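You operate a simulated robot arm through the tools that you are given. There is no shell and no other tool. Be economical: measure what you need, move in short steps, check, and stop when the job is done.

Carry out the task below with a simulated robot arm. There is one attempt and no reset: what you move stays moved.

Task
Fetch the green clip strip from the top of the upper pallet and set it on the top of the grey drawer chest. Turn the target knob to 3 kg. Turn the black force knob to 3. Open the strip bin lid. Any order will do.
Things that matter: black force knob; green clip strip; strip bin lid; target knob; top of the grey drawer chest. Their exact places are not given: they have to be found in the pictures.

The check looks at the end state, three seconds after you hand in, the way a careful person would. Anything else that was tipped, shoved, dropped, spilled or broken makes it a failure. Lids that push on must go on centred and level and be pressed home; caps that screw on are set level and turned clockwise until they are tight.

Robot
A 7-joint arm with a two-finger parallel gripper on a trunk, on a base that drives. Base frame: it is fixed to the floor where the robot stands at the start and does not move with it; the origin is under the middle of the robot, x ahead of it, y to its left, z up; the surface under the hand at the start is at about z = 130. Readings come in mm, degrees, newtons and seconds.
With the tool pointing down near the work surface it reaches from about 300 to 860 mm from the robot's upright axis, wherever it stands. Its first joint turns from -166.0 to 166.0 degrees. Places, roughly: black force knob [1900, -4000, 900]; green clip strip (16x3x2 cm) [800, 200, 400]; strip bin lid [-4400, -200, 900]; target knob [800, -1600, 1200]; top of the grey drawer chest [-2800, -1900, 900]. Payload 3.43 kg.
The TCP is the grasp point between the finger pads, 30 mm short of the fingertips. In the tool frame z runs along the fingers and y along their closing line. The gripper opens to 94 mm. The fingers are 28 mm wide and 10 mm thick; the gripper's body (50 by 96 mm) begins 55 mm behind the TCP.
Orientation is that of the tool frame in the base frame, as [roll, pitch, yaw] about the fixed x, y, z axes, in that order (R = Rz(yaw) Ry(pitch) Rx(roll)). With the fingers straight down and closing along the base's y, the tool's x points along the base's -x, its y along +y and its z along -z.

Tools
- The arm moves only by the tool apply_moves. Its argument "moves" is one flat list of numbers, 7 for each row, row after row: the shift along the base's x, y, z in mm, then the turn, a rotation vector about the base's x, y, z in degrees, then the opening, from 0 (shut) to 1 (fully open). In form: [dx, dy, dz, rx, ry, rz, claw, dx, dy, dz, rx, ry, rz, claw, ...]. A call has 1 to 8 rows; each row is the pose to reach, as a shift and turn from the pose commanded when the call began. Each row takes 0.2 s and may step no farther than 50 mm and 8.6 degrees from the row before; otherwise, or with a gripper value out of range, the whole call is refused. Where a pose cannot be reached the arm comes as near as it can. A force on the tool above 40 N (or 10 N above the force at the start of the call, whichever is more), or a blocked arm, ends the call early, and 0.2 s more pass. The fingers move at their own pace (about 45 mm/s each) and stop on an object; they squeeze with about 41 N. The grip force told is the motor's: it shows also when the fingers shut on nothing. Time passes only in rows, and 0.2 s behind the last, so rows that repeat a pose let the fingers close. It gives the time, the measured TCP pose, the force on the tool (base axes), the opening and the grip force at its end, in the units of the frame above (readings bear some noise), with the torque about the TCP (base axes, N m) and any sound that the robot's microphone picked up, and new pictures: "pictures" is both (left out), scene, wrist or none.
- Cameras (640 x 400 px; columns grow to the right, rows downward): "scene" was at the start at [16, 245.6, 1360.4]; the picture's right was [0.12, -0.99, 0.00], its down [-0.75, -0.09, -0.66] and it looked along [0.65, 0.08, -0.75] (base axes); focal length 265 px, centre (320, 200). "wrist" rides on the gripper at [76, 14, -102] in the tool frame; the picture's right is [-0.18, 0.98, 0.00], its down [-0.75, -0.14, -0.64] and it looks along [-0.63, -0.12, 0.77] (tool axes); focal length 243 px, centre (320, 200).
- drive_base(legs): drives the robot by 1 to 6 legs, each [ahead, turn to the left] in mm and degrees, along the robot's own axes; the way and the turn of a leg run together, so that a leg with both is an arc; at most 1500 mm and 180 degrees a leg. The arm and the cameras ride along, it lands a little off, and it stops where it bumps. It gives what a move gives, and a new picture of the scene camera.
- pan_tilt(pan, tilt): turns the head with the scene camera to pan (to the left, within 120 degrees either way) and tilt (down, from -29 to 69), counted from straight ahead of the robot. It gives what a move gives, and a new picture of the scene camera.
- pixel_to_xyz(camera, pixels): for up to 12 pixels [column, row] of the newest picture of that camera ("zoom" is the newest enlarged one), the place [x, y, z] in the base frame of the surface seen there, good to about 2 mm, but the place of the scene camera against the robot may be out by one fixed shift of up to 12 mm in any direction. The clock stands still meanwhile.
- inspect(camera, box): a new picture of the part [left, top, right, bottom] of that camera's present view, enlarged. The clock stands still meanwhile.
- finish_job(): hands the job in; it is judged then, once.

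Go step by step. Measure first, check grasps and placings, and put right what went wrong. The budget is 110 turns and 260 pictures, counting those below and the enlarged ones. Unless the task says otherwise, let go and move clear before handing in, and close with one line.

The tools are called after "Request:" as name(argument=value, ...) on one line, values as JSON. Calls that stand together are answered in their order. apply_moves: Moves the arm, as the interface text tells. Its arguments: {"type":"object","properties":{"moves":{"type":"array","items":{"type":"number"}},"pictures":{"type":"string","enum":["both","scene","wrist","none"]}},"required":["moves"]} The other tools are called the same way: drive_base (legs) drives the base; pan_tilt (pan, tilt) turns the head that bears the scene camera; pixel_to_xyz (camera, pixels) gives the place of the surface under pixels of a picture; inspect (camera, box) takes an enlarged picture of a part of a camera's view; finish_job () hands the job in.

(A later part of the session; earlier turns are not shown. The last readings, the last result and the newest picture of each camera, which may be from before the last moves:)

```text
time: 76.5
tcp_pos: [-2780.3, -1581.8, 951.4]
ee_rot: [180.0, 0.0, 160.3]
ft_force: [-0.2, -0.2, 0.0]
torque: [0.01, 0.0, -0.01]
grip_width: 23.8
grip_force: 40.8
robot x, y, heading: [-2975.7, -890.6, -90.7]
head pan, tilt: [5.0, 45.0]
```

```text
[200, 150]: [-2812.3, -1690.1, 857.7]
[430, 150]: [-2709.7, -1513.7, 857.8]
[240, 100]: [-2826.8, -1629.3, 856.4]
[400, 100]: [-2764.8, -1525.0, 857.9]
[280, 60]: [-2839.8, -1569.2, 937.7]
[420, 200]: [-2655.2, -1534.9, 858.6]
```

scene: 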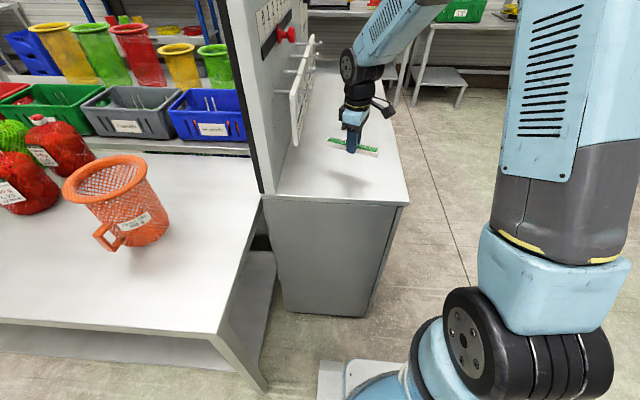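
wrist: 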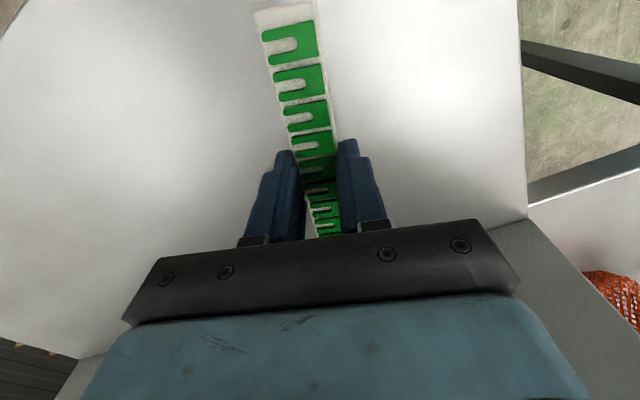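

The wrist camera puts the chest top at about z 858, so contact is expected near TCP z 889. I'll lower gently.

Request:
apply_moves(moves=[0, 0, -30, 0, 0, 0, 0, 0, 0, -50, 0, 0, 0, 0, 0, 0, -56, 0, 0, 0, 0, 0, 0, -59, 0, 0, 0, 0, 0, 0, -61, 0, 0, 0, 0], pictures="wrist")

```text
time: 77.7
tcp_pos: [-2780.3, -1582.7, 890.4]
ee_rot: [-179.8, 0.1, 160.2]
ft_force: [-6.7, 3.6, 29.3]
torque: [0.2, 0.43, 0.04]
grip_width: 23.7
grip_force: 40.6
robot x, y, heading: [-2975.7, -892.4, -90.7]
head pan, tilt: [5.0, 45.0]
```

wrist: 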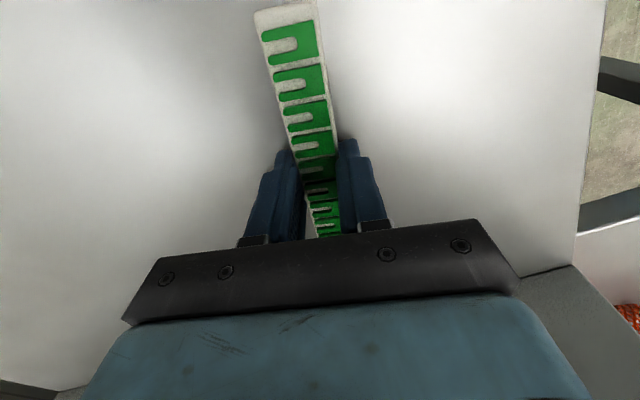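

It is touching with 29 N. I'll ease up 1 mm, open, and rise.

Request:
apply_moves(moves=[0, 0, 1, 0, 0, 0, 0, 0, 0, 1, 0, 0, 0, 0.5, 0, 0, 1, 0, 0, 0, 0.7, 0, 0, 1, 0, 0, 0, 0.7, 0, 0, 1, 0, 0, 0, 0.7], pictures="none")

Request:
apply_moves(moves=[0, 0, 15, 0, 0, 0, 0.7, 0, 0, 50, 0, 0, 0, 0.7, 0, 0, 95, 0, 0, 0, 0.7, 0, 0, 140, 0, 0, 0, 0.7, 0, 0, 180, 0, 0, 0, 0.7], pictures="both")

```text
time: 78.9
tcp_pos: [-2778.5, -1579.6, 890.7]
ee_rot: [-179.9, 0.0, 160.4]
ft_force: [4.4, 20.2, 25.8]
torque: [-0.18, 0.08, -0.01]
grip_width: 54.6
grip_force: 0.0
robot x, y, heading: [-2976.5, -888.9, -90.8]
head pan, tilt: [5.0, 45.0]
```

```text
time: 80.1
tcp_pos: [-2781.1, -1583.5, 1069.1]
ee_rot: [179.9, 0.0, 160.4]
ft_force: [0.4, 0.6, -0.2]
torque: [0.01, 0.04, 0.02]
grip_width: 65.9
grip_force: 0.0
robot x, y, heading: [-2975.6, -893.6, -90.6]
head pan, tilt: [5.0, 45.0]
```

scene: 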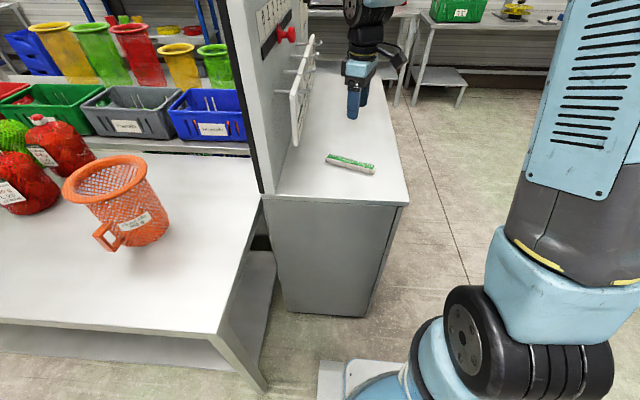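
wrist: 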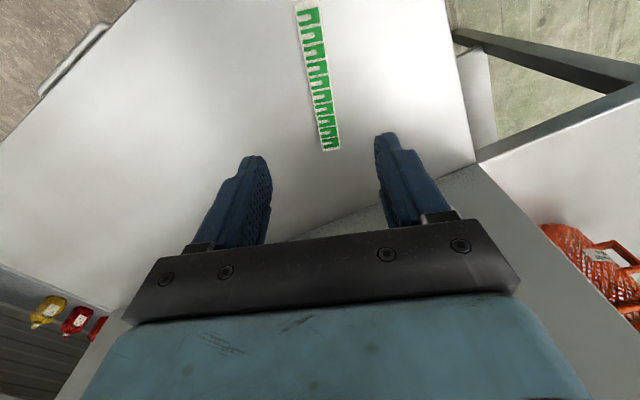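

The strip rests flat on the chest top. I'll draw the hand back, back off, and turn toward the benches at x≈-4400.

Request:
apply_moves(moves=[-15, 40, 0, 0, 0, 0, 1, -30, 80, 0, 0, 0, 0, 1, -45, 120, 0, 0, 0, 0, 1, -60, 160, 0, 0, 0, 0, 1, -80, 200, 0, 0, 0, 0, 1, -100, 235, 0, 0, 0, 0, 1], pictures="none")

Request:
drive_base(legs=[[-330, 0], [0, -70]])

Request:
pan_tilt(pan=-20, tilt=25)

```text
time: 81.5
tcp_pos: [-2878.9, -1351.3, 1071.2]
ee_rot: [-179.9, -0.1, 160.5]
ft_force: [0.3, -0.8, 0.1]
torque: [0.04, 0.05, 0.0]
grip_width: 93.9
grip_force: 0.0
robot x, y, heading: [-2972.2, -891.8, -91.0]
head pan, tilt: [5.0, 45.0]
```

```text
time: 86.6
tcp_pos: [-3340.4, -859.5, 1071.1]
ee_rot: [180.0, -0.1, 97.3]
ft_force: [1.1, -0.2, -0.7]
torque: [0.02, -0.03, -0.01]
grip_width: 94.2
grip_force: 0.1
robot x, y, heading: [-2945.1, -615.9, -155.6]
head pan, tilt: [5.0, 45.0]
stopped in leg 2: the robot was blocked; the commanded pose is now the measured one
```

scene: 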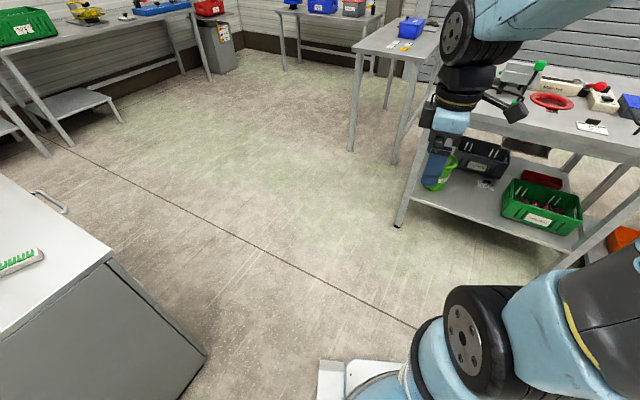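

```text
time: 87.5
tcp_pos: [-3341.2, -858.5, 1071.9]
ee_rot: [-179.9, 0.0, 97.3]
ft_force: [-0.9, -0.5, 0.1]
torque: [0.0, 0.02, 0.02]
grip_width: 93.9
grip_force: 0.0
robot x, y, heading: [-2944.6, -614.3, -155.6]
head pan, tilt: [-20.0, 25.0]
```

scene: 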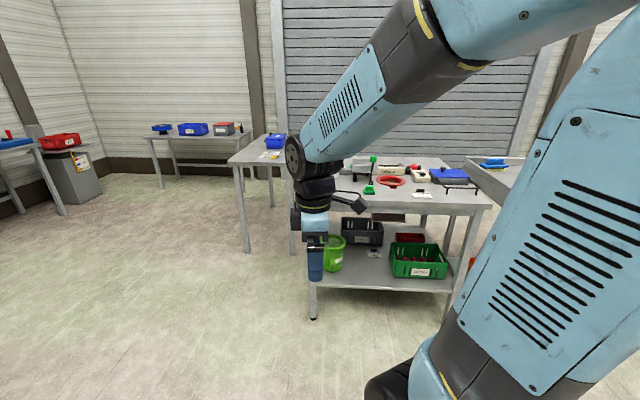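

The bench near (400,185) carries small items, including a blue-lidded bin at about (450,175). I'll enlarge and measure.

Request:
inspect(camera="scene", box=[330, 140, 520, 260])

Request:
pixel_to_xyz(camera="scene", pixels=[[450, 173], [470, 187], [390, 181], [370, 160], [490, 205], [312, 200], [420, 175], [313, 318], [450, 290], [275, 140], [495, 165]])

```text
3.33 times, centred on (425, 200) of scene
```

zoom: 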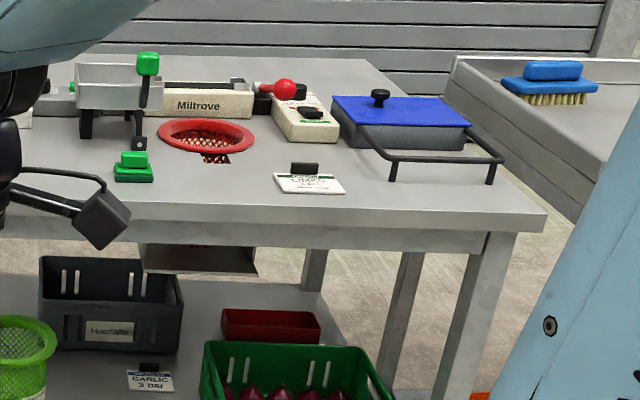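

```text
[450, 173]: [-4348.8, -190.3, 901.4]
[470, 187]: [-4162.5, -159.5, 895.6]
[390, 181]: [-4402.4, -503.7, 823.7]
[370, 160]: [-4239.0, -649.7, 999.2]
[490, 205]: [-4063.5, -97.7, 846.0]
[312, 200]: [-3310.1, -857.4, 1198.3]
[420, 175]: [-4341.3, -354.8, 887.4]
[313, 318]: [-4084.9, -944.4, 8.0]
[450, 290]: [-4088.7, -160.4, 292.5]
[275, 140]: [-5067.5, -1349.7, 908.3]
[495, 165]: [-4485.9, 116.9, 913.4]
```

The strip bin is the dark box with a blue lid and black knob at about (-4350,-190,900), with a black bar in front of it. I'll move to about (-3600,-250), facing it.

Request:
drive_base(legs=[[200, 0], [0, -62]])

```text
time: 92.1
tcp_pos: [-3541.4, -481.4, 1072.9]
ee_rot: [-179.9, -0.1, 37.5]
ft_force: [-0.4, 0.0, -0.1]
torque: [0.0, -0.06, 0.0]
grip_width: 94.1
grip_force: 0.0
robot x, y, heading: [-3164.5, -744.2, 142.9]
head pan, tilt: [-20.0, 25.0]
stopped in leg 2: the robot was blocked; the commanded pose is now the measured one
```

scene: 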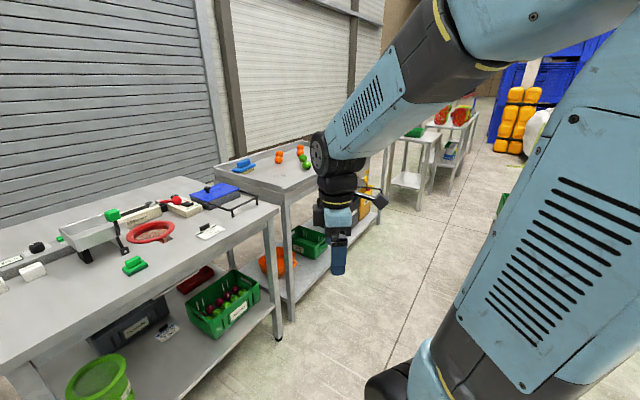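

Request:
drive_base(legs=[[150, 0], [0, -15], [450, 0], [0, 52]])

Request:
pan_tilt(pan=5, tilt=35)

```text
time: 99.3
tcp_pos: [-4008.6, -316.0, 1072.1]
ee_rot: [179.9, -0.1, 72.5]
ft_force: [-0.6, -0.9, -0.5]
torque: [0.03, -0.03, -0.03]
grip_width: 93.8
grip_force: 0.1
robot x, y, heading: [-3546.8, -265.6, 177.8]
head pan, tilt: [-20.0, 25.0]
```

scene: 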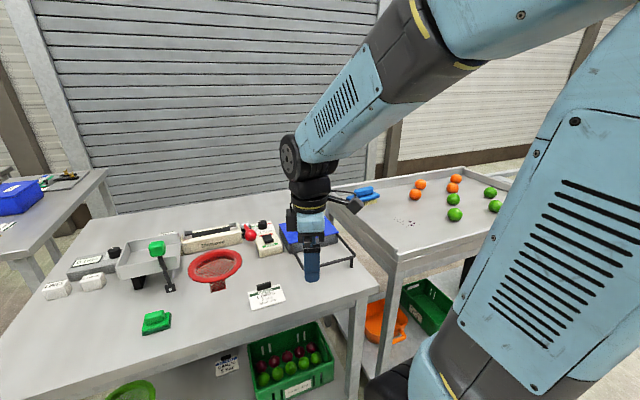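

```text
time: 100.2
tcp_pos: [-4008.8, -314.4, 1072.9]
ee_rot: [-180.0, -0.1, 72.5]
ft_force: [-1.0, 0.4, 1.6]
torque: [-0.03, 0.0, 0.0]
grip_width: 94.2
grip_force: 0.0
robot x, y, heading: [-3547.9, -266.1, 177.5]
head pan, tilt: [5.0, 35.0]
```

scene: 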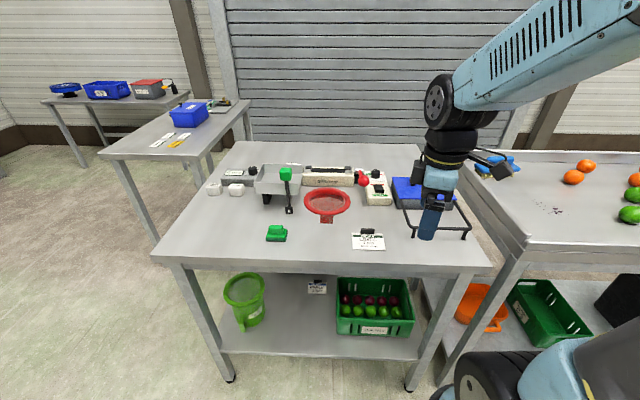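

The hand hides the bin. I'll move it aside (toward -y) and look closely.

Request:
apply_moves(moves=[0, -45, 10, 0, 0, 0, 1, 0, -90, 20, 0, 0, 0, 1, 0, -135, 30, 0, 0, 0, 1, 0, -180, 40, 0, 0, 0, 1, 0, -225, 50, 0, 0, 0, 1, 0, -270, 60, 0, 0, 0, 1], pictures="both")

Request:
inspect(camera="scene", box=[340, 150, 500, 250])

```text
time: 101.6
tcp_pos: [-4008.8, -587.7, 1134.4]
ee_rot: [180.0, -0.2, 72.6]
ft_force: [-0.3, 1.4, 0.3]
torque: [-0.01, 0.0, 0.0]
grip_width: 93.8
grip_force: 0.0
robot x, y, heading: [-3545.8, -270.3, 177.9]
head pan, tilt: [5.0, 35.0]
```

scene: 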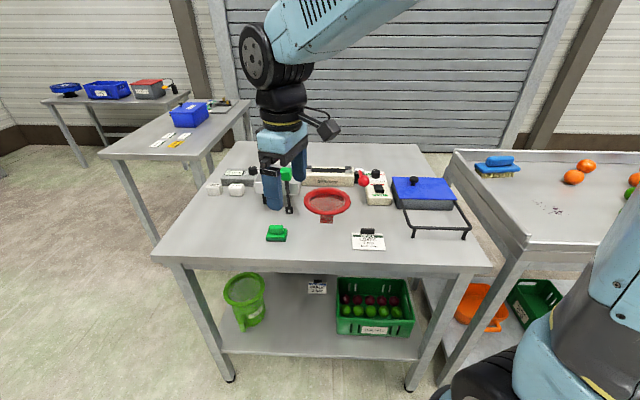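
wrist: 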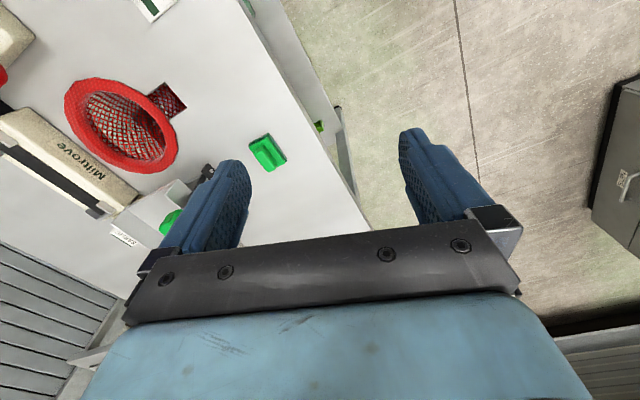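

```text
4.00 times, centred on (420, 200) of scene
```

zoom: 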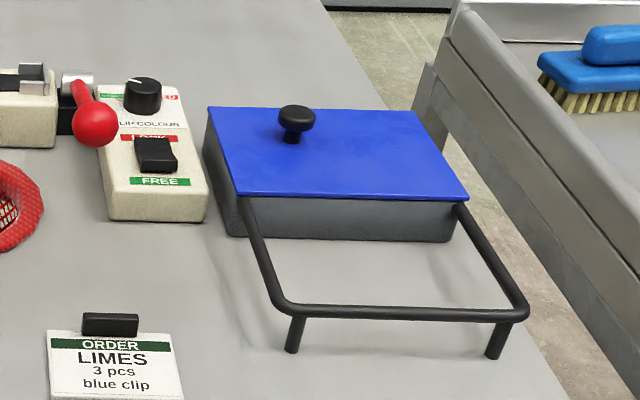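

The lid's knob is near the far edge, and a U-shaped rail sits on the near side. It may hinge at the near edge or slide onto the rail. I'll measure the geometry.

Request:
pixel_to_xyz(camera="zoom", pixels=[[297, 116], [292, 134], [212, 110], [410, 112], [238, 190], [465, 196], [340, 160], [285, 305], [515, 310], [400, 313], [292, 345], [250, 215]])

Request:
inspect(camera="scene", box=[385, 168, 481, 228])

```text
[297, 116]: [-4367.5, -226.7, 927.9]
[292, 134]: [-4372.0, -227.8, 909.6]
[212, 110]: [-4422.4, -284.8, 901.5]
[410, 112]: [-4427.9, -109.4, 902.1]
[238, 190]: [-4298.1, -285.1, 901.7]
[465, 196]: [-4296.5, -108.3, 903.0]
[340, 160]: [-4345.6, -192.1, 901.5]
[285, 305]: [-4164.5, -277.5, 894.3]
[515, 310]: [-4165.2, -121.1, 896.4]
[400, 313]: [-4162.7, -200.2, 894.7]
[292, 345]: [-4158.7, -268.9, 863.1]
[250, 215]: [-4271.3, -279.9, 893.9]
```

```text
6.67 times, centred on (433, 198) of scene
```

zoom: 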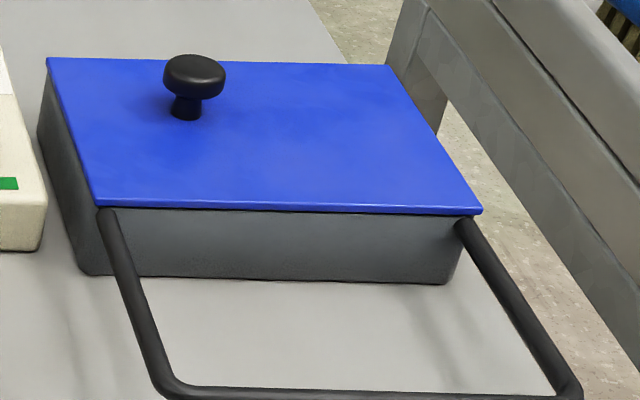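

Lid: x -4425…-4297, y -285…-108, top z 902. The rails run 135 mm toward the robot just beneath lid level, which matches a sliding lid. The knob is at (-4370,-227). I'll drive 80 mm nearer, then bring the hand over the knob.

Request:
drive_base(legs=[[80, 0]])

Request:
apply_moves(moves=[-34, 34, 0, 0, 0, 3, 1, -68, 68, 0, 0, 0, 6, 1, -102, 102, 0, 0, 0, 9, 1, -136, 136, 0, 0, 0, 12, 1, -170, 170, 0, 0, 0, 15, 1, -204, 204, 0, 0, 0, 17.4, 1, -238, 238, 0, 0, 0, 17.4, 1, -260, 272, 0, 0, 0, 17.4, 1], pictures="none")

Request:
apply_moves(moves=[0, 25, -30, 0, 0, 0, 0.7, 0, 50, -60, 0, 0, 0, 0.7, 0, 75, -100, 0, 0, 0, 0.7], pictures="both")

```text
time: 102.6
tcp_pos: [-4087.1, -584.8, 1132.6]
ee_rot: [179.9, -0.1, 72.5]
ft_force: [0.9, -0.7, 0.4]
torque: [0.01, 0.02, 0.0]
grip_width: 94.0
grip_force: 0.1
robot x, y, heading: [-3625.1, -262.2, 177.5]
head pan, tilt: [5.0, 35.0]
```

scene: 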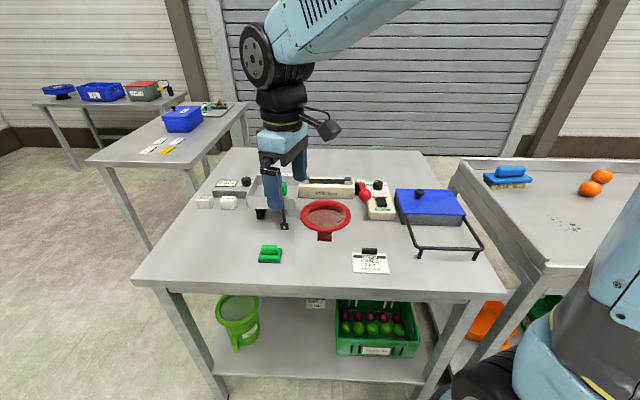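

```text
time: 104.4
tcp_pos: [-4347.2, -317.1, 1132.3]
ee_rot: [-180.0, -0.1, 90.0]
ft_force: [1.4, -0.1, -0.6]
torque: [0.04, 0.02, 0.03]
grip_width: 94.1
grip_force: 0.1
robot x, y, heading: [-3629.2, -265.7, 177.8]
head pan, tilt: [5.0, 35.0]
```

```text
time: 105.2
tcp_pos: [-4345.0, -239.5, 1032.1]
ee_rot: [-179.9, -0.1, 90.1]
ft_force: [0.5, -0.6, -0.6]
torque: [0.01, 0.01, -0.03]
grip_width: 65.8
grip_force: 0.1
robot x, y, heading: [-3624.4, -266.0, 177.6]
head pan, tilt: [5.0, 35.0]
```

scene: 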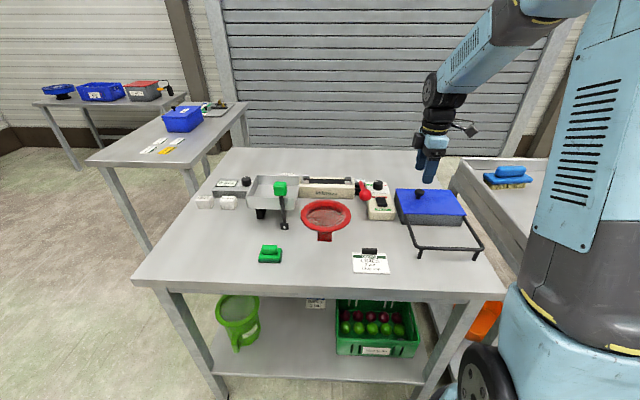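
wrist: 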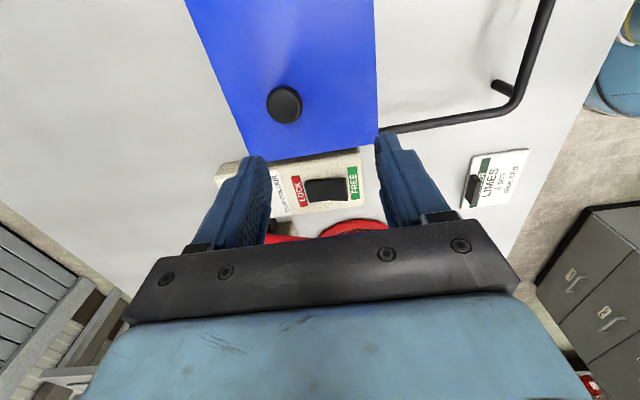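

Request:
pixel_to_xyz(camera="wrist", pixels=[[284, 102], [268, 104], [300, 102], [284, 88], [284, 112], [250, 60], [340, 120], [365, 60], [250, 148], [375, 142], [505, 110]])

```text
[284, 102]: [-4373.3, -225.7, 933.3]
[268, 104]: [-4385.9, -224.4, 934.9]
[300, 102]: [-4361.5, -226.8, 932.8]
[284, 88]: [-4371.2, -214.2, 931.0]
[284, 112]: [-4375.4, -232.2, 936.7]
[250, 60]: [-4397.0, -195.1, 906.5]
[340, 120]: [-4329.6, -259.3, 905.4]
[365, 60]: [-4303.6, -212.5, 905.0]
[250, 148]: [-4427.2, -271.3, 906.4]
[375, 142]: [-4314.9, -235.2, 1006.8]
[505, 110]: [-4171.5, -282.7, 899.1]
```

By the wrist camera the knob is centred at (-4373,-224), top 934, lid 906. I'll lower to TCP z 941 and close.

Request:
apply_moves(moves=[-28, 15, -20, 0, 0, 0, 0.7, -28, 15, -55, 0, 0, 0, 0.7, -28, 15, -80, 0, 0, 0, 0.7, -28, 15, -91, 0, 0, 0, 0.7, -28, 15, -91, 0, 0, 0, 0, -28, 15, -91, 0, 0, 0, 0, -28, 15, -91, 0, 0, 0, 0, -28, 15, -91, 0, 0, 0, 0], pictures="wrist")

```text
time: 107.0
tcp_pos: [-4373.6, -222.7, 942.8]
ee_rot: [179.9, -0.1, 90.0]
ft_force: [18.6, -1.0, -5.6]
torque: [0.03, -0.34, 0.07]
grip_width: 28.9
grip_force: 45.5
robot x, y, heading: [-3625.8, -266.5, 177.9]
head pan, tilt: [5.0, 35.0]
```

wrist: 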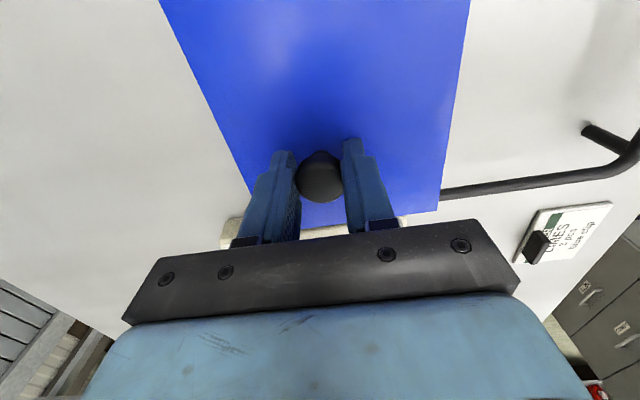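

The knob is gripped at 28.9 mm, with an 18 N side load from centring. I'll try a small slide towards +x.

Request:
apply_moves(moves=[3, 0, 0, 0, 0, 0, 0, 6, 0, 0, 0, 0, 0, 0, 9, 0, 0, 0, 0, 0, 0, 12, 0, 0, 0, 0, 0, 0, 15, 0, 0, 0, 0, 0, 0], pictures="wrist")

```text
time: 108.2
tcp_pos: [-4361.2, -222.3, 943.6]
ee_rot: [180.0, -0.1, 89.8]
ft_force: [0.3, 6.3, 7.8]
torque: [0.12, -0.05, -0.01]
grip_width: 28.9
grip_force: 44.9
robot x, y, heading: [-3628.4, -263.6, 177.8]
head pan, tilt: [5.0, 35.0]
```

wrist: 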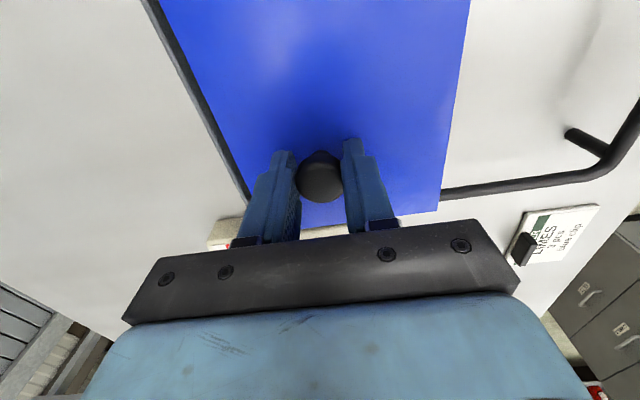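

The lid slides freely; the bin's far edge is opening up. I'll continue along the rails.

Request:
apply_moves(moves=[12, 0, 0, 0, 0, 0, 0, 24, 0, 0, 0, 0, 0, 0, 36, 0, 0, 0, 0, 0, 0, 48, 0, 0, 0, 0, 0, 0, 60, 0, 0, 0, 0, 0, 0, 72, 0, 0, 0, 0, 0, 0, 84, 0, 0, 0, 0, 0, 0, 94, 0, 0, 0, 0, 0, 0], pictures="both")

```text
time: 109.4
tcp_pos: [-4302.9, -221.6, 944.1]
ee_rot: [-179.8, -0.1, 89.9]
ft_force: [-1.4, -1.7, 1.5]
torque: [-0.08, 0.06, -0.01]
grip_width: 28.8
grip_force: 44.8
robot x, y, heading: [-3625.9, -264.1, 177.9]
head pan, tilt: [5.0, 35.0]
stopped in row 5: the force on the tool passed its limit at 42 N (the readings are from after the stop); the commanded pose is now the measured one
```

scene: 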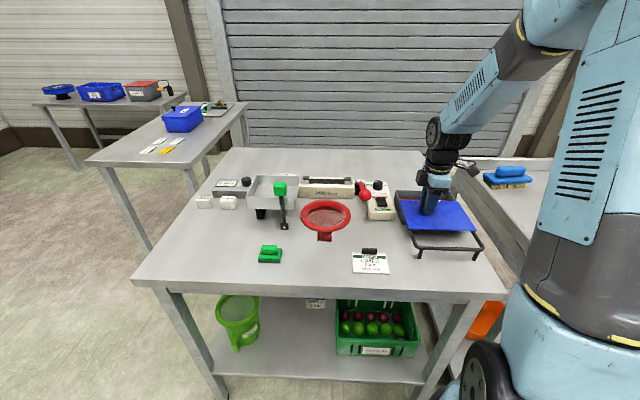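
wrist: 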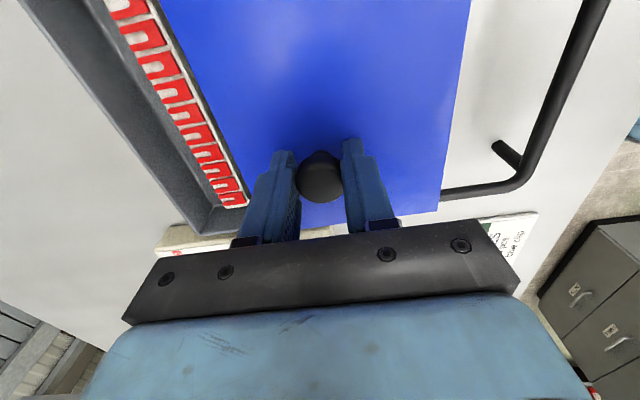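

It has slid about 70 mm, and a force peak of 42 N stopped it. I'll continue more slowly to see whether that was friction or the stop.

Request:
apply_moves(moves=[4, 0, 0, 0, 0, 0, 0, 9, 0, 0, 0, 0, 0, 0, 14, 0, 0, 0, 0, 0, 0, 19, 0, 0, 0, 0, 0, 0, 24, 0, 0, 0, 0, 0, 0, 29, 0, 0, 0, 0, 0, 0, 34, 0, 0, 0, 0, 0, 0, 39, 0, 0, 0, 0, 0, 0], pictures="wrist")

```text
time: 111.2
tcp_pos: [-4265.1, -223.0, 942.5]
ee_rot: [-179.8, -0.1, 89.9]
ft_force: [-0.8, 10.0, 12.4]
torque: [0.31, 0.0, -0.02]
grip_width: 28.6
grip_force: 44.6
robot x, y, heading: [-3626.4, -264.8, 177.7]
head pan, tilt: [5.0, 35.0]
```

wrist: 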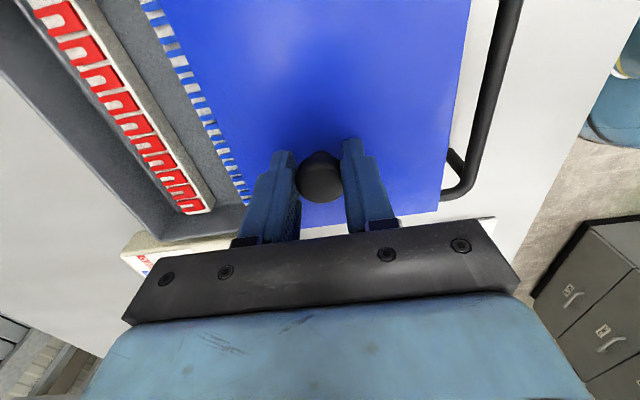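

Request:
apply_moves(moves=[4, 0, 0, 0, 0, 0, 0, 8, 0, 0, 0, 0, 0, 0, 12, 0, 0, 0, 0, 0, 0, 16, 0, 0, 0, 0, 0, 0, 19, 0, 0, 0, 0, 0, 0, 22, 0, 0, 0, 0, 0, 0], pictures="both")

```text
time: 112.6
tcp_pos: [-4242.5, -222.2, 942.6]
ee_rot: [-180.0, 0.0, 89.9]
ft_force: [-0.2, 6.1, 8.3]
torque: [-0.02, -0.02, 0.02]
grip_width: 28.7
grip_force: 44.5
robot x, y, heading: [-3626.5, -263.6, 177.9]
head pan, tilt: [5.0, 35.0]
```

scene: 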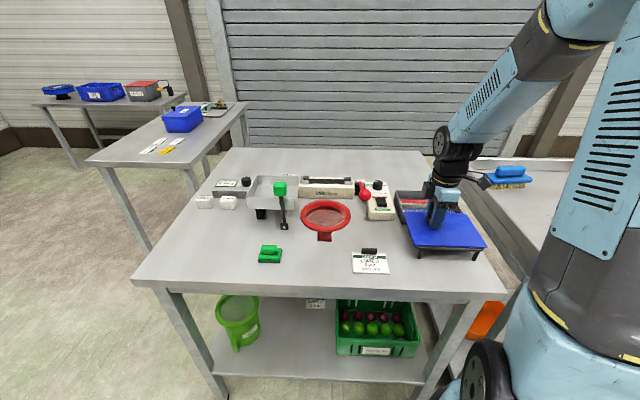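
wrist: 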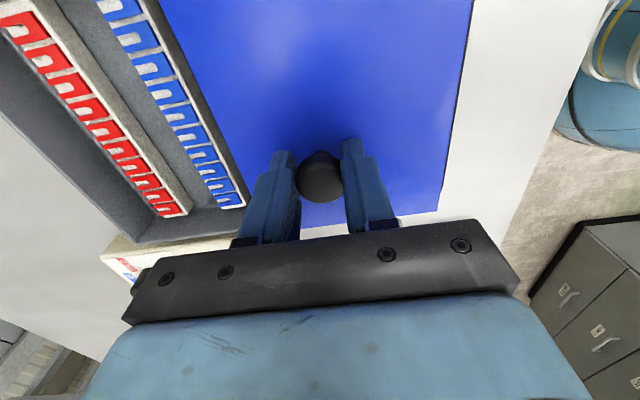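

The lid has slid 131 mm, with its rear edge at the bin's near edge and its front at the rail end. I'll try 4 mm more to see whether there is a stop.

Request:
apply_moves(moves=[2, 0, 0, 0, 0, 0, 0, 4, 0, 0, 0, 0, 0, 0, 4, 0, 0, 0, 0, 0, 0], pictures="none")

Request:
inspect(camera="scene", box=[380, 160, 500, 270])

```text
time: 113.4
tcp_pos: [-4238.5, -222.8, 941.8]
ee_rot: [-179.9, -0.2, 89.9]
ft_force: [0.7, -1.2, 0.4]
torque: [-0.15, -0.04, -0.01]
grip_width: 28.6
grip_force: 45.3
robot x, y, heading: [-3629.1, -262.5, 177.7]
head pan, tilt: [5.0, 35.0]
```

```text
3.64 times, centred on (440, 215) of scene
```

zoom: 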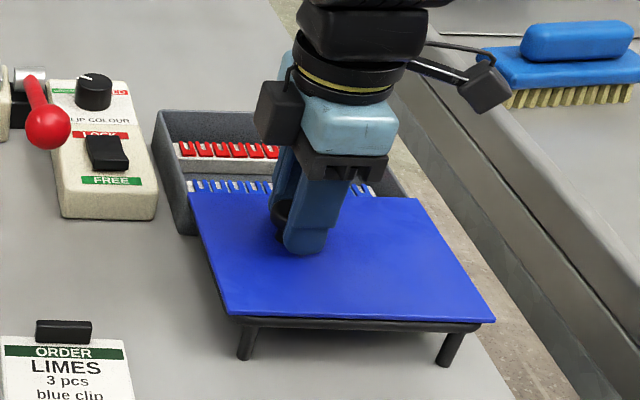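

The lid now covers the rail and the bin stands open. I'll release and rise.

Request:
apply_moves(moves=[0, 0, 0, 0, 0, 0, 0.6, 0, 0, 0, 0, 0, 0, 0.6, 0, 0, 0, 0, 0, 0, 0.6, 0, 0, 20, 0, 0, 0, 0.6, 0, 0, 60, 0, 0, 0, 0.6, 0, 0, 105, 0, 0, 0, 0.6, 0, 0, 150, 0, 0, 0, 0.6, 0, 0, 190, 0, 0, 0, 0.6], pictures="both")

Request:
inspect(camera="scene", box=[380, 160, 500, 270])

```text
time: 115.2
tcp_pos: [-4242.0, -221.6, 1135.5]
ee_rot: [-179.9, -0.1, 90.0]
ft_force: [0.1, -0.1, -0.4]
torque: [0.0, -0.05, 0.02]
grip_width: 56.5
grip_force: 0.2
robot x, y, heading: [-3625.9, -266.7, 177.6]
head pan, tilt: [5.0, 35.0]
```

scene: 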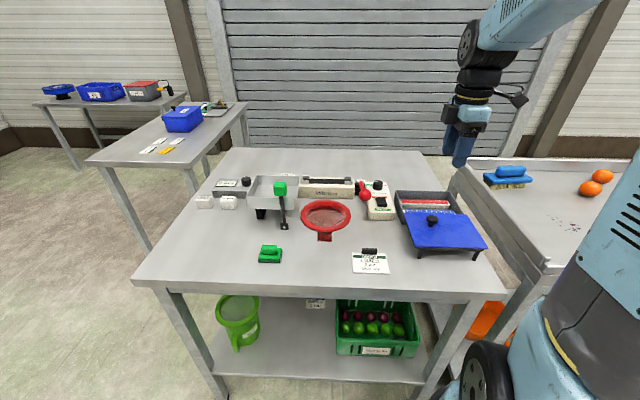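
wrist: 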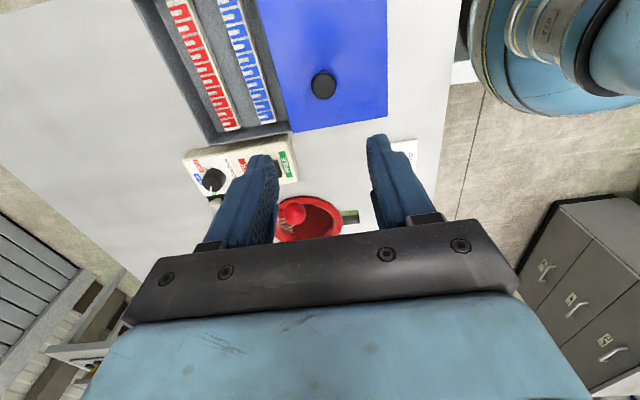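

```text
3.64 times, centred on (440, 215) of scene
```

zoom: 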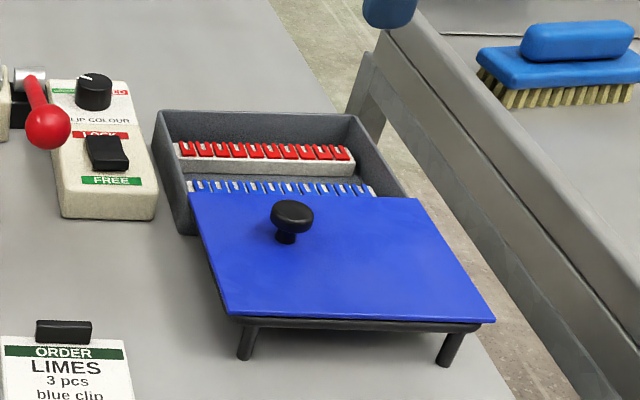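

The bin is open with the lid parked on its rail. Next are the two knobs on the other side of the hall. I'll tuck the hand, reverse along the corridor, then turn.

Request:
apply_moves(moves=[40, 0, 0, 0, 0, 0, 0.6, 80, 0, 0, 0, 0, 0, 0.6, 120, 0, 0, 0, 0, 0, 0.6, 160, 0, 0, 0, 0, 0, 0.6, 190, 0, 0, 0, 0, 0, 0.6], pictures="none")

Request:
drive_base(legs=[[0, 3], [-1500, 0], [-1100, 0]])

Request:
pan_tilt(pan=120, tilt=25)

```text
time: 116.4
tcp_pos: [-4050.6, -221.8, 1133.3]
ee_rot: [-179.9, -0.1, 90.0]
ft_force: [-1.6, 0.2, -0.7]
torque: [0.02, -0.06, -0.01]
grip_width: 56.2
grip_force: 0.0
robot x, y, heading: [-3626.3, -263.2, 177.7]
head pan, tilt: [5.0, 35.0]
```

```text
time: 129.6
tcp_pos: [-1488.3, -188.1, 1132.6]
ee_rot: [-179.9, 0.0, 95.8]
ft_force: [0.2, 0.2, 0.2]
torque: [0.04, -0.02, 0.02]
grip_width: 56.6
grip_force: 0.0
robot x, y, heading: [-1060.3, -186.0, -176.4]
head pan, tilt: [5.0, 35.0]
```

scene: 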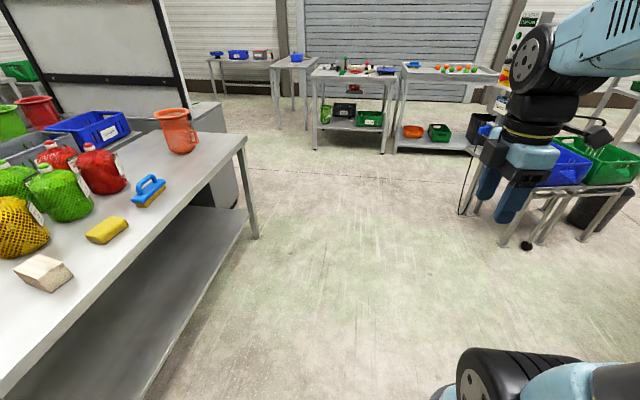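

```text
time: 131.5
tcp_pos: [-1487.5, -187.7, 1134.7]
ee_rot: [-179.8, -0.2, 95.8]
ft_force: [-0.1, 0.2, 0.1]
torque: [0.01, 0.04, 0.01]
grip_width: 56.3
grip_force: 0.2
robot x, y, heading: [-1059.4, -192.7, -176.4]
head pan, tilt: [120.0, 25.0]
```

scene: 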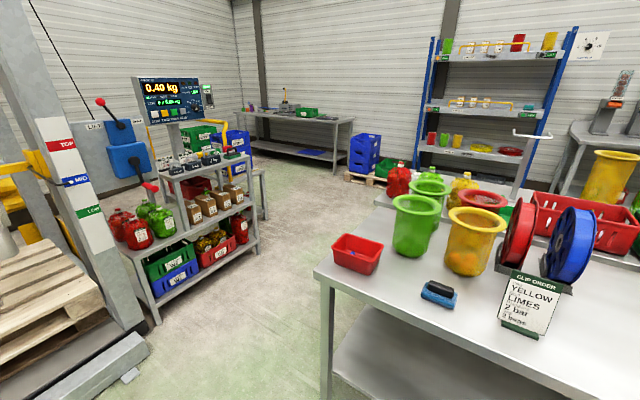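

The display with control panel shows at (170,95). I'll enlarge it and measure.

Request:
inspect(camera="scene", box=[80, 60, 272, 180])

Request:
pixel_to_xyz(camera="scene", pixels=[[145, 80], [210, 80], [175, 118], [208, 95], [190, 165], [245, 205], [160, 320], [330, 270], [120, 375], [300, 112], [240, 115], [345, 120]])

```text
3.33 times, centred on (176, 120) of scene
```

zoom: 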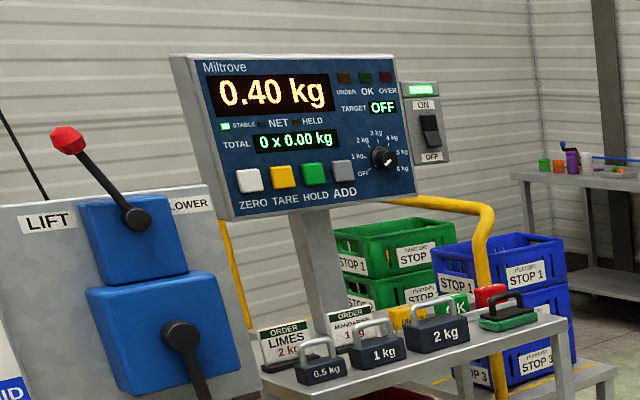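

```text
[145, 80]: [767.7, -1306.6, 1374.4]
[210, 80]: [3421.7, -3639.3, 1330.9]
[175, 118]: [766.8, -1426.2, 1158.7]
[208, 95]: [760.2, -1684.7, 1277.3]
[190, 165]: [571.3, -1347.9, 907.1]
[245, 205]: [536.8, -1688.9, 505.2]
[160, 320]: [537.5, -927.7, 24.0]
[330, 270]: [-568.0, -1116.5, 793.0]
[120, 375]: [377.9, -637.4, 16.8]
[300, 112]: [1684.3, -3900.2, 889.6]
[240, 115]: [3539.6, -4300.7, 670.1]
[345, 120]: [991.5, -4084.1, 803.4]
```

The target knob is on the panel at about (765,-1640,1250), facing -x, and now reads OFF. I need to stand in the gap near (50,-1600), so I'll reverse further and turn toward -y.

Request:
drive_base(legs=[[-960, 0], [0, 88]])

Request:
pan_tilt(pan=0, tilt=40)

```text
time: 139.9
tcp_pos: [-225.9, -554.4, 1134.8]
ee_rot: [-179.8, 0.0, 170.3]
ft_force: [-1.0, 1.0, 0.0]
torque: [-0.01, 0.0, 0.01]
grip_width: 56.1
grip_force: 0.1
robot x, y, heading: [-172.4, -128.8, -100.2]
head pan, tilt: [120.0, 25.0]
stopped in leg 2: the robot was blocked; the commanded pose is now the measured one
```

scene: 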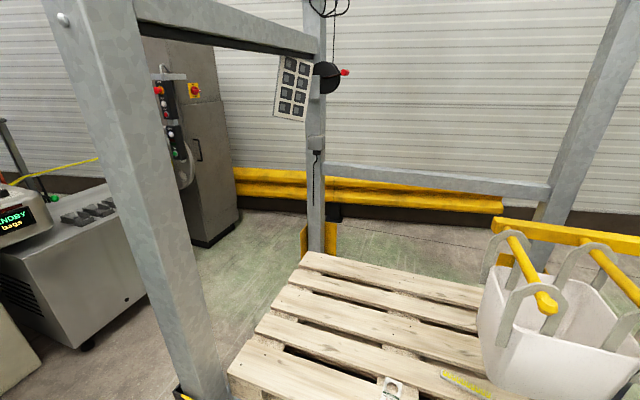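

```text
time: 141.9
tcp_pos: [-226.1, -556.0, 1133.9]
ee_rot: [-179.8, 0.0, 170.4]
ft_force: [-0.3, 0.6, 0.5]
torque: [0.01, 0.01, 0.01]
grip_width: 56.4
grip_force: 0.0
robot x, y, heading: [-168.2, -127.4, -100.1]
head pan, tilt: [0.0, 40.0]
```

scene: 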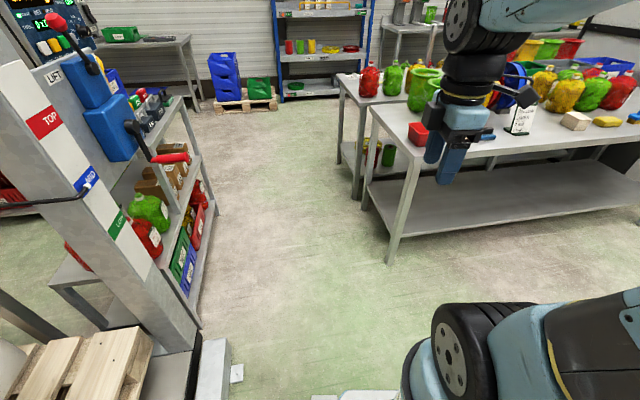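

Request:
pixel_to_xyz(camera="scene", pixels=[[225, 345], [390, 262], [200, 325], [205, 290], [372, 110], [210, 200], [365, 205], [345, 95], [350, 180], [180, 100], [320, 395]])

```text
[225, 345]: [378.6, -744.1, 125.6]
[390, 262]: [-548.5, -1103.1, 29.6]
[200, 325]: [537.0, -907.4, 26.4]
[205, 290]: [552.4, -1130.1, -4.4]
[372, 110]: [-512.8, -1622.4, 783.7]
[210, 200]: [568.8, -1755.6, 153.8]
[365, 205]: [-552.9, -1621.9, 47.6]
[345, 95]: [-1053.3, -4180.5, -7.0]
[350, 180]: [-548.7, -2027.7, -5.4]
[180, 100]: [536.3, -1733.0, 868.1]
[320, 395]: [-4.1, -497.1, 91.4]
```

The base's front corner reaches about 400 mm, so I won't turn inside the gap. I'll park alongside at about (0,-1550) heading -84°, and reach the panel to the left.

Request:
drive_base(legs=[[0, 16], [1000, 0], [430, 0]])

Request:
pan_tilt(pan=85, tilt=12)

```text
time: 150.7
tcp_pos: [86.8, -2008.9, 1135.1]
ee_rot: [-179.9, 0.0, -171.7]
ft_force: [-0.1, -0.2, -0.2]
torque: [0.0, -0.03, -0.06]
grip_width: 56.2
grip_force: 0.1
robot x, y, heading: [9.0, -1583.0, -82.2]
head pan, tilt: [0.0, 40.0]
```

scene: 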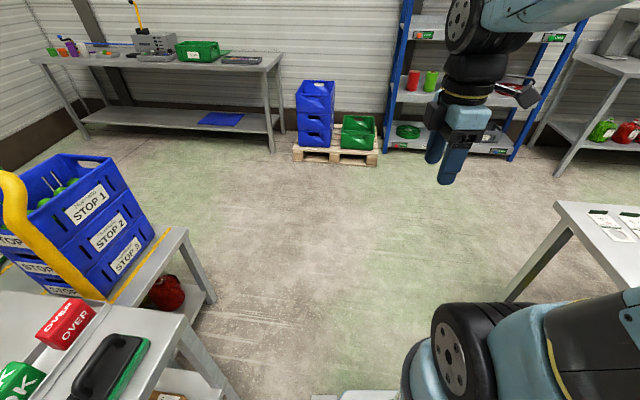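

```text
time: 152.3
tcp_pos: [86.5, -2010.4, 1136.5]
ee_rot: [-179.8, 0.1, -171.6]
ft_force: [0.8, -0.2, -0.9]
torque: [-0.03, -0.01, 0.05]
grip_width: 56.3
grip_force: 0.1
robot x, y, heading: [8.1, -1585.6, -82.1]
head pan, tilt: [85.0, 12.0]
```

scene: 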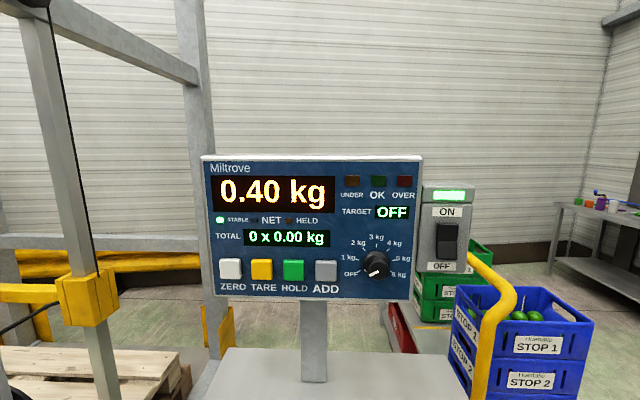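

Request:
inspect(camera="scene", box=[330, 230, 426, 290])

Request:
pixel_to_xyz(camera="scene", pixels=[[376, 264], [362, 246], [390, 285], [352, 258], [400, 255], [210, 200], [415, 200], [250, 290], [325, 270], [325, 268], [448, 235], [300, 370]])

```text
6.67 times, centred on (378, 260) of scene
```

zoom: 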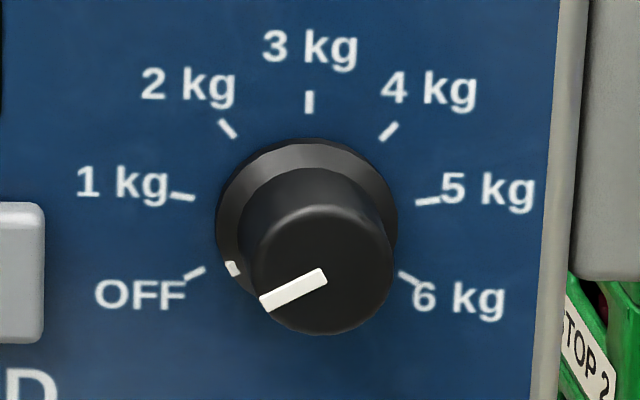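

```text
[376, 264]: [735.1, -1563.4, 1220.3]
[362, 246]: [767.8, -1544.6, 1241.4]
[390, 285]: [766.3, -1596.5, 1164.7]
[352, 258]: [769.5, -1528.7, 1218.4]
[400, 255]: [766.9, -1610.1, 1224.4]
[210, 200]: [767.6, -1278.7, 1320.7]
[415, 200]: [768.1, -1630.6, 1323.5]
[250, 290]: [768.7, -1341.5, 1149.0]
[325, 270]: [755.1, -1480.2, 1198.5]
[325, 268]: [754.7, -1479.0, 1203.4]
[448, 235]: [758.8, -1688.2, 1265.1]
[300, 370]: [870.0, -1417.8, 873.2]
```

The knob (centre about y -1569, z 1208, face x≈735) points at OFF. 3 kg is at the top, 120° clockwise. I'll swing the arm to the left (+x), then tilt the hand to point at the panel.

Request:
apply_moves(moves=[46.9, 11.4, 0, 0, 0, 0, 0.8, 92.2, 27.9, 0, 0, 0, 0, 0.8, 135.4, 49.4, 0, 0, 0, 0, 0.8, 175.9, 75.5, 0, 0, 0, 0, 0.8, 213.3, 106, 0, 0, 0, 0, 0.8, 247, 140.4, 0, 0, 0, 0, 0.8, 276.7, 178.5, 0, 0, 0, 0, 0.8, 302, 219.5, 0, 0, 0, 0, 0.8], pictures="none")

Request:
apply_moves(moves=[20.5, 43.7, 0, 0, 0, -2, 0.8, 36, 89.3, 0, 0, 0, -4, 0.8, 46.4, 136.4, 0, 0, 0, -6, 0.8, 51.5, 184.4, 0, 0, 0, -8, 0.8], pictures="scene")

```text
time: 154.1
tcp_pos: [386.0, -1790.8, 1133.4]
ee_rot: [-179.8, 0.0, -171.8]
ft_force: [0.3, 0.1, 0.3]
torque: [0.03, 0.02, 0.0]
grip_width: 75.1
grip_force: 0.1
robot x, y, heading: [10.2, -1588.5, -82.3]
head pan, tilt: [85.0, 12.0]
```

```text
time: 155.1
tcp_pos: [441.6, -1609.9, 1133.2]
ee_rot: [-179.8, 0.0, -179.9]
ft_force: [-0.4, -0.1, -0.1]
torque: [0.01, 0.01, -0.01]
grip_width: 75.2
grip_force: 0.0
robot x, y, heading: [11.9, -1584.7, -82.5]
head pan, tilt: [85.0, 12.0]
```

scene: 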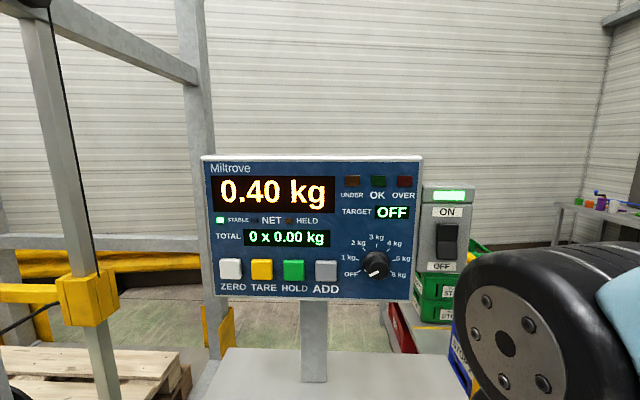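

Now I'll tilt the hand to horizontal, pointing along +x.

Request:
apply_moves(moves=[12, 5, 10, 0, -8.2, 0, 0.8, 24, 10, 20, 0, -16.4, 0, 0.8, 36, 15, 30, 0, -24.6, 0, 0.8, 48, 20, 40, 0, -32.8, 0, 0.8, 60, 25, 50, 0, -41, 0, 0.8, 70, 30, 58, 0, -49.2, 0, 0.8, 80, 35, 65, 0, -57.4, 0, 0.8, 90, 40, 72, 0, -65.6, 0, 0.8], pictures="none")

Request:
apply_moves(moves=[10, 0, 2, 0, -8.2, 0, 0.8, 20, 0, 4, 0, -16.4, 0, 0.8, 25, 0, 4, 0, -24.4, 0, 0.8], pictures="both")

```text
time: 156.9
tcp_pos: [531.5, -1567.1, 1207.4]
ee_rot: [-179.2, 65.7, -179.3]
ft_force: [0.6, -0.9, -0.3]
torque: [0.03, 0.0, 0.03]
grip_width: 75.3
grip_force: 0.0
robot x, y, heading: [7.8, -1584.9, -82.4]
head pan, tilt: [85.0, 12.0]
```

```text
time: 157.9
tcp_pos: [558.5, -1605.5, 1221.1]
ee_rot: [72.5, 88.2, 68.7]
ft_force: [-1.0, 0.4, 0.0]
torque: [-0.01, -0.01, 0.0]
grip_width: 75.0
grip_force: 0.3
robot x, y, heading: [7.2, -1587.8, -82.5]
head pan, tilt: [85.0, 12.0]
stopped in row 3: the arm was blocked; the commanded pose is now the measured one
```

scene: 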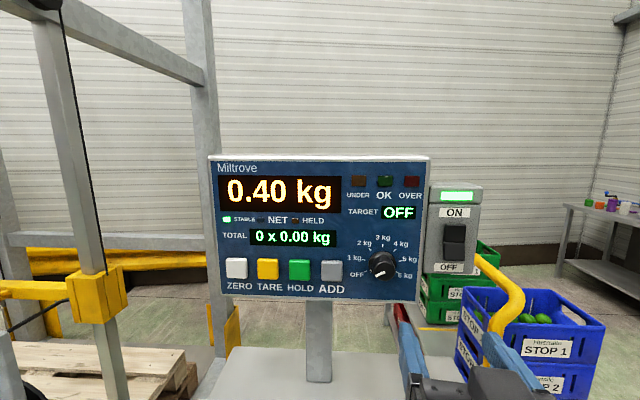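
wrist: 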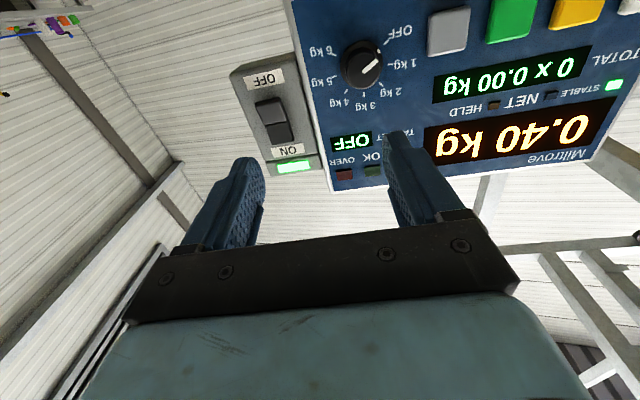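

The hand points at the panel, and the arm is cramped so close to the body. The knob shows in the wrist picture at (362,65). I'll measure it.

Request:
pixel_to_xyz(camera="wrist", pixels=[[362, 66], [348, 68], [376, 62], [360, 50], [360, 82], [340, 95], [400, 100], [385, 45], [330, 60], [440, 60]])

Request:
inspect(camera="wrist", box=[290, 10, 434, 130])

```text
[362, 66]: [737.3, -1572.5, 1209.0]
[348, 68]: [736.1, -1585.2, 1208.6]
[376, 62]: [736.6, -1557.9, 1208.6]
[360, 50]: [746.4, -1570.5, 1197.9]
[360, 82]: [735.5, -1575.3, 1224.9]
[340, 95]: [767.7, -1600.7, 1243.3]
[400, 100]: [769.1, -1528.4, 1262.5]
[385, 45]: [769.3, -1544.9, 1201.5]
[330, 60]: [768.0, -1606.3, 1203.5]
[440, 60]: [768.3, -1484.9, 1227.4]
```

```text
3.33 times, centred on (362, 70) of wrist
```

zoom: 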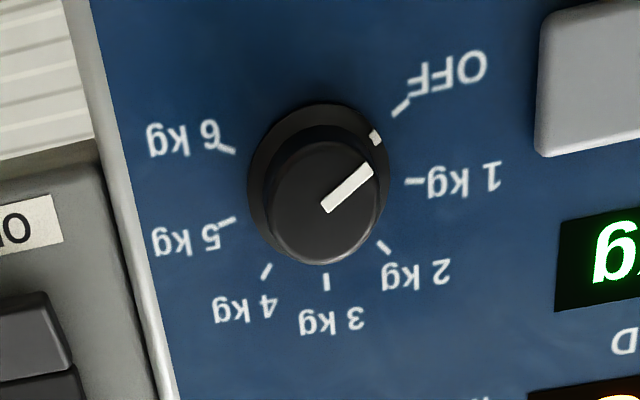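

Request:
pixel_to_xyz(camera="wrist", pixels=[[363.8, 94.3], [386, 42.1], [334.4, 55], [381.2, 83.8], [345.8, 91.3], [362, 72.7], [362, 87], [362, 58], [346, 72], [378, 72]])

```text
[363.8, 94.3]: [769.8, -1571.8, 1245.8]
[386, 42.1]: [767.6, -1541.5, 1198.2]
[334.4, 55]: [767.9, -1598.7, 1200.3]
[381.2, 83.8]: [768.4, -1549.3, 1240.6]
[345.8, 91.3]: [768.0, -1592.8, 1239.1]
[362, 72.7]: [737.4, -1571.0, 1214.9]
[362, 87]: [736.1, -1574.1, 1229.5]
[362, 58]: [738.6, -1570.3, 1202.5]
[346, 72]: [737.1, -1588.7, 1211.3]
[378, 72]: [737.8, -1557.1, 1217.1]
```

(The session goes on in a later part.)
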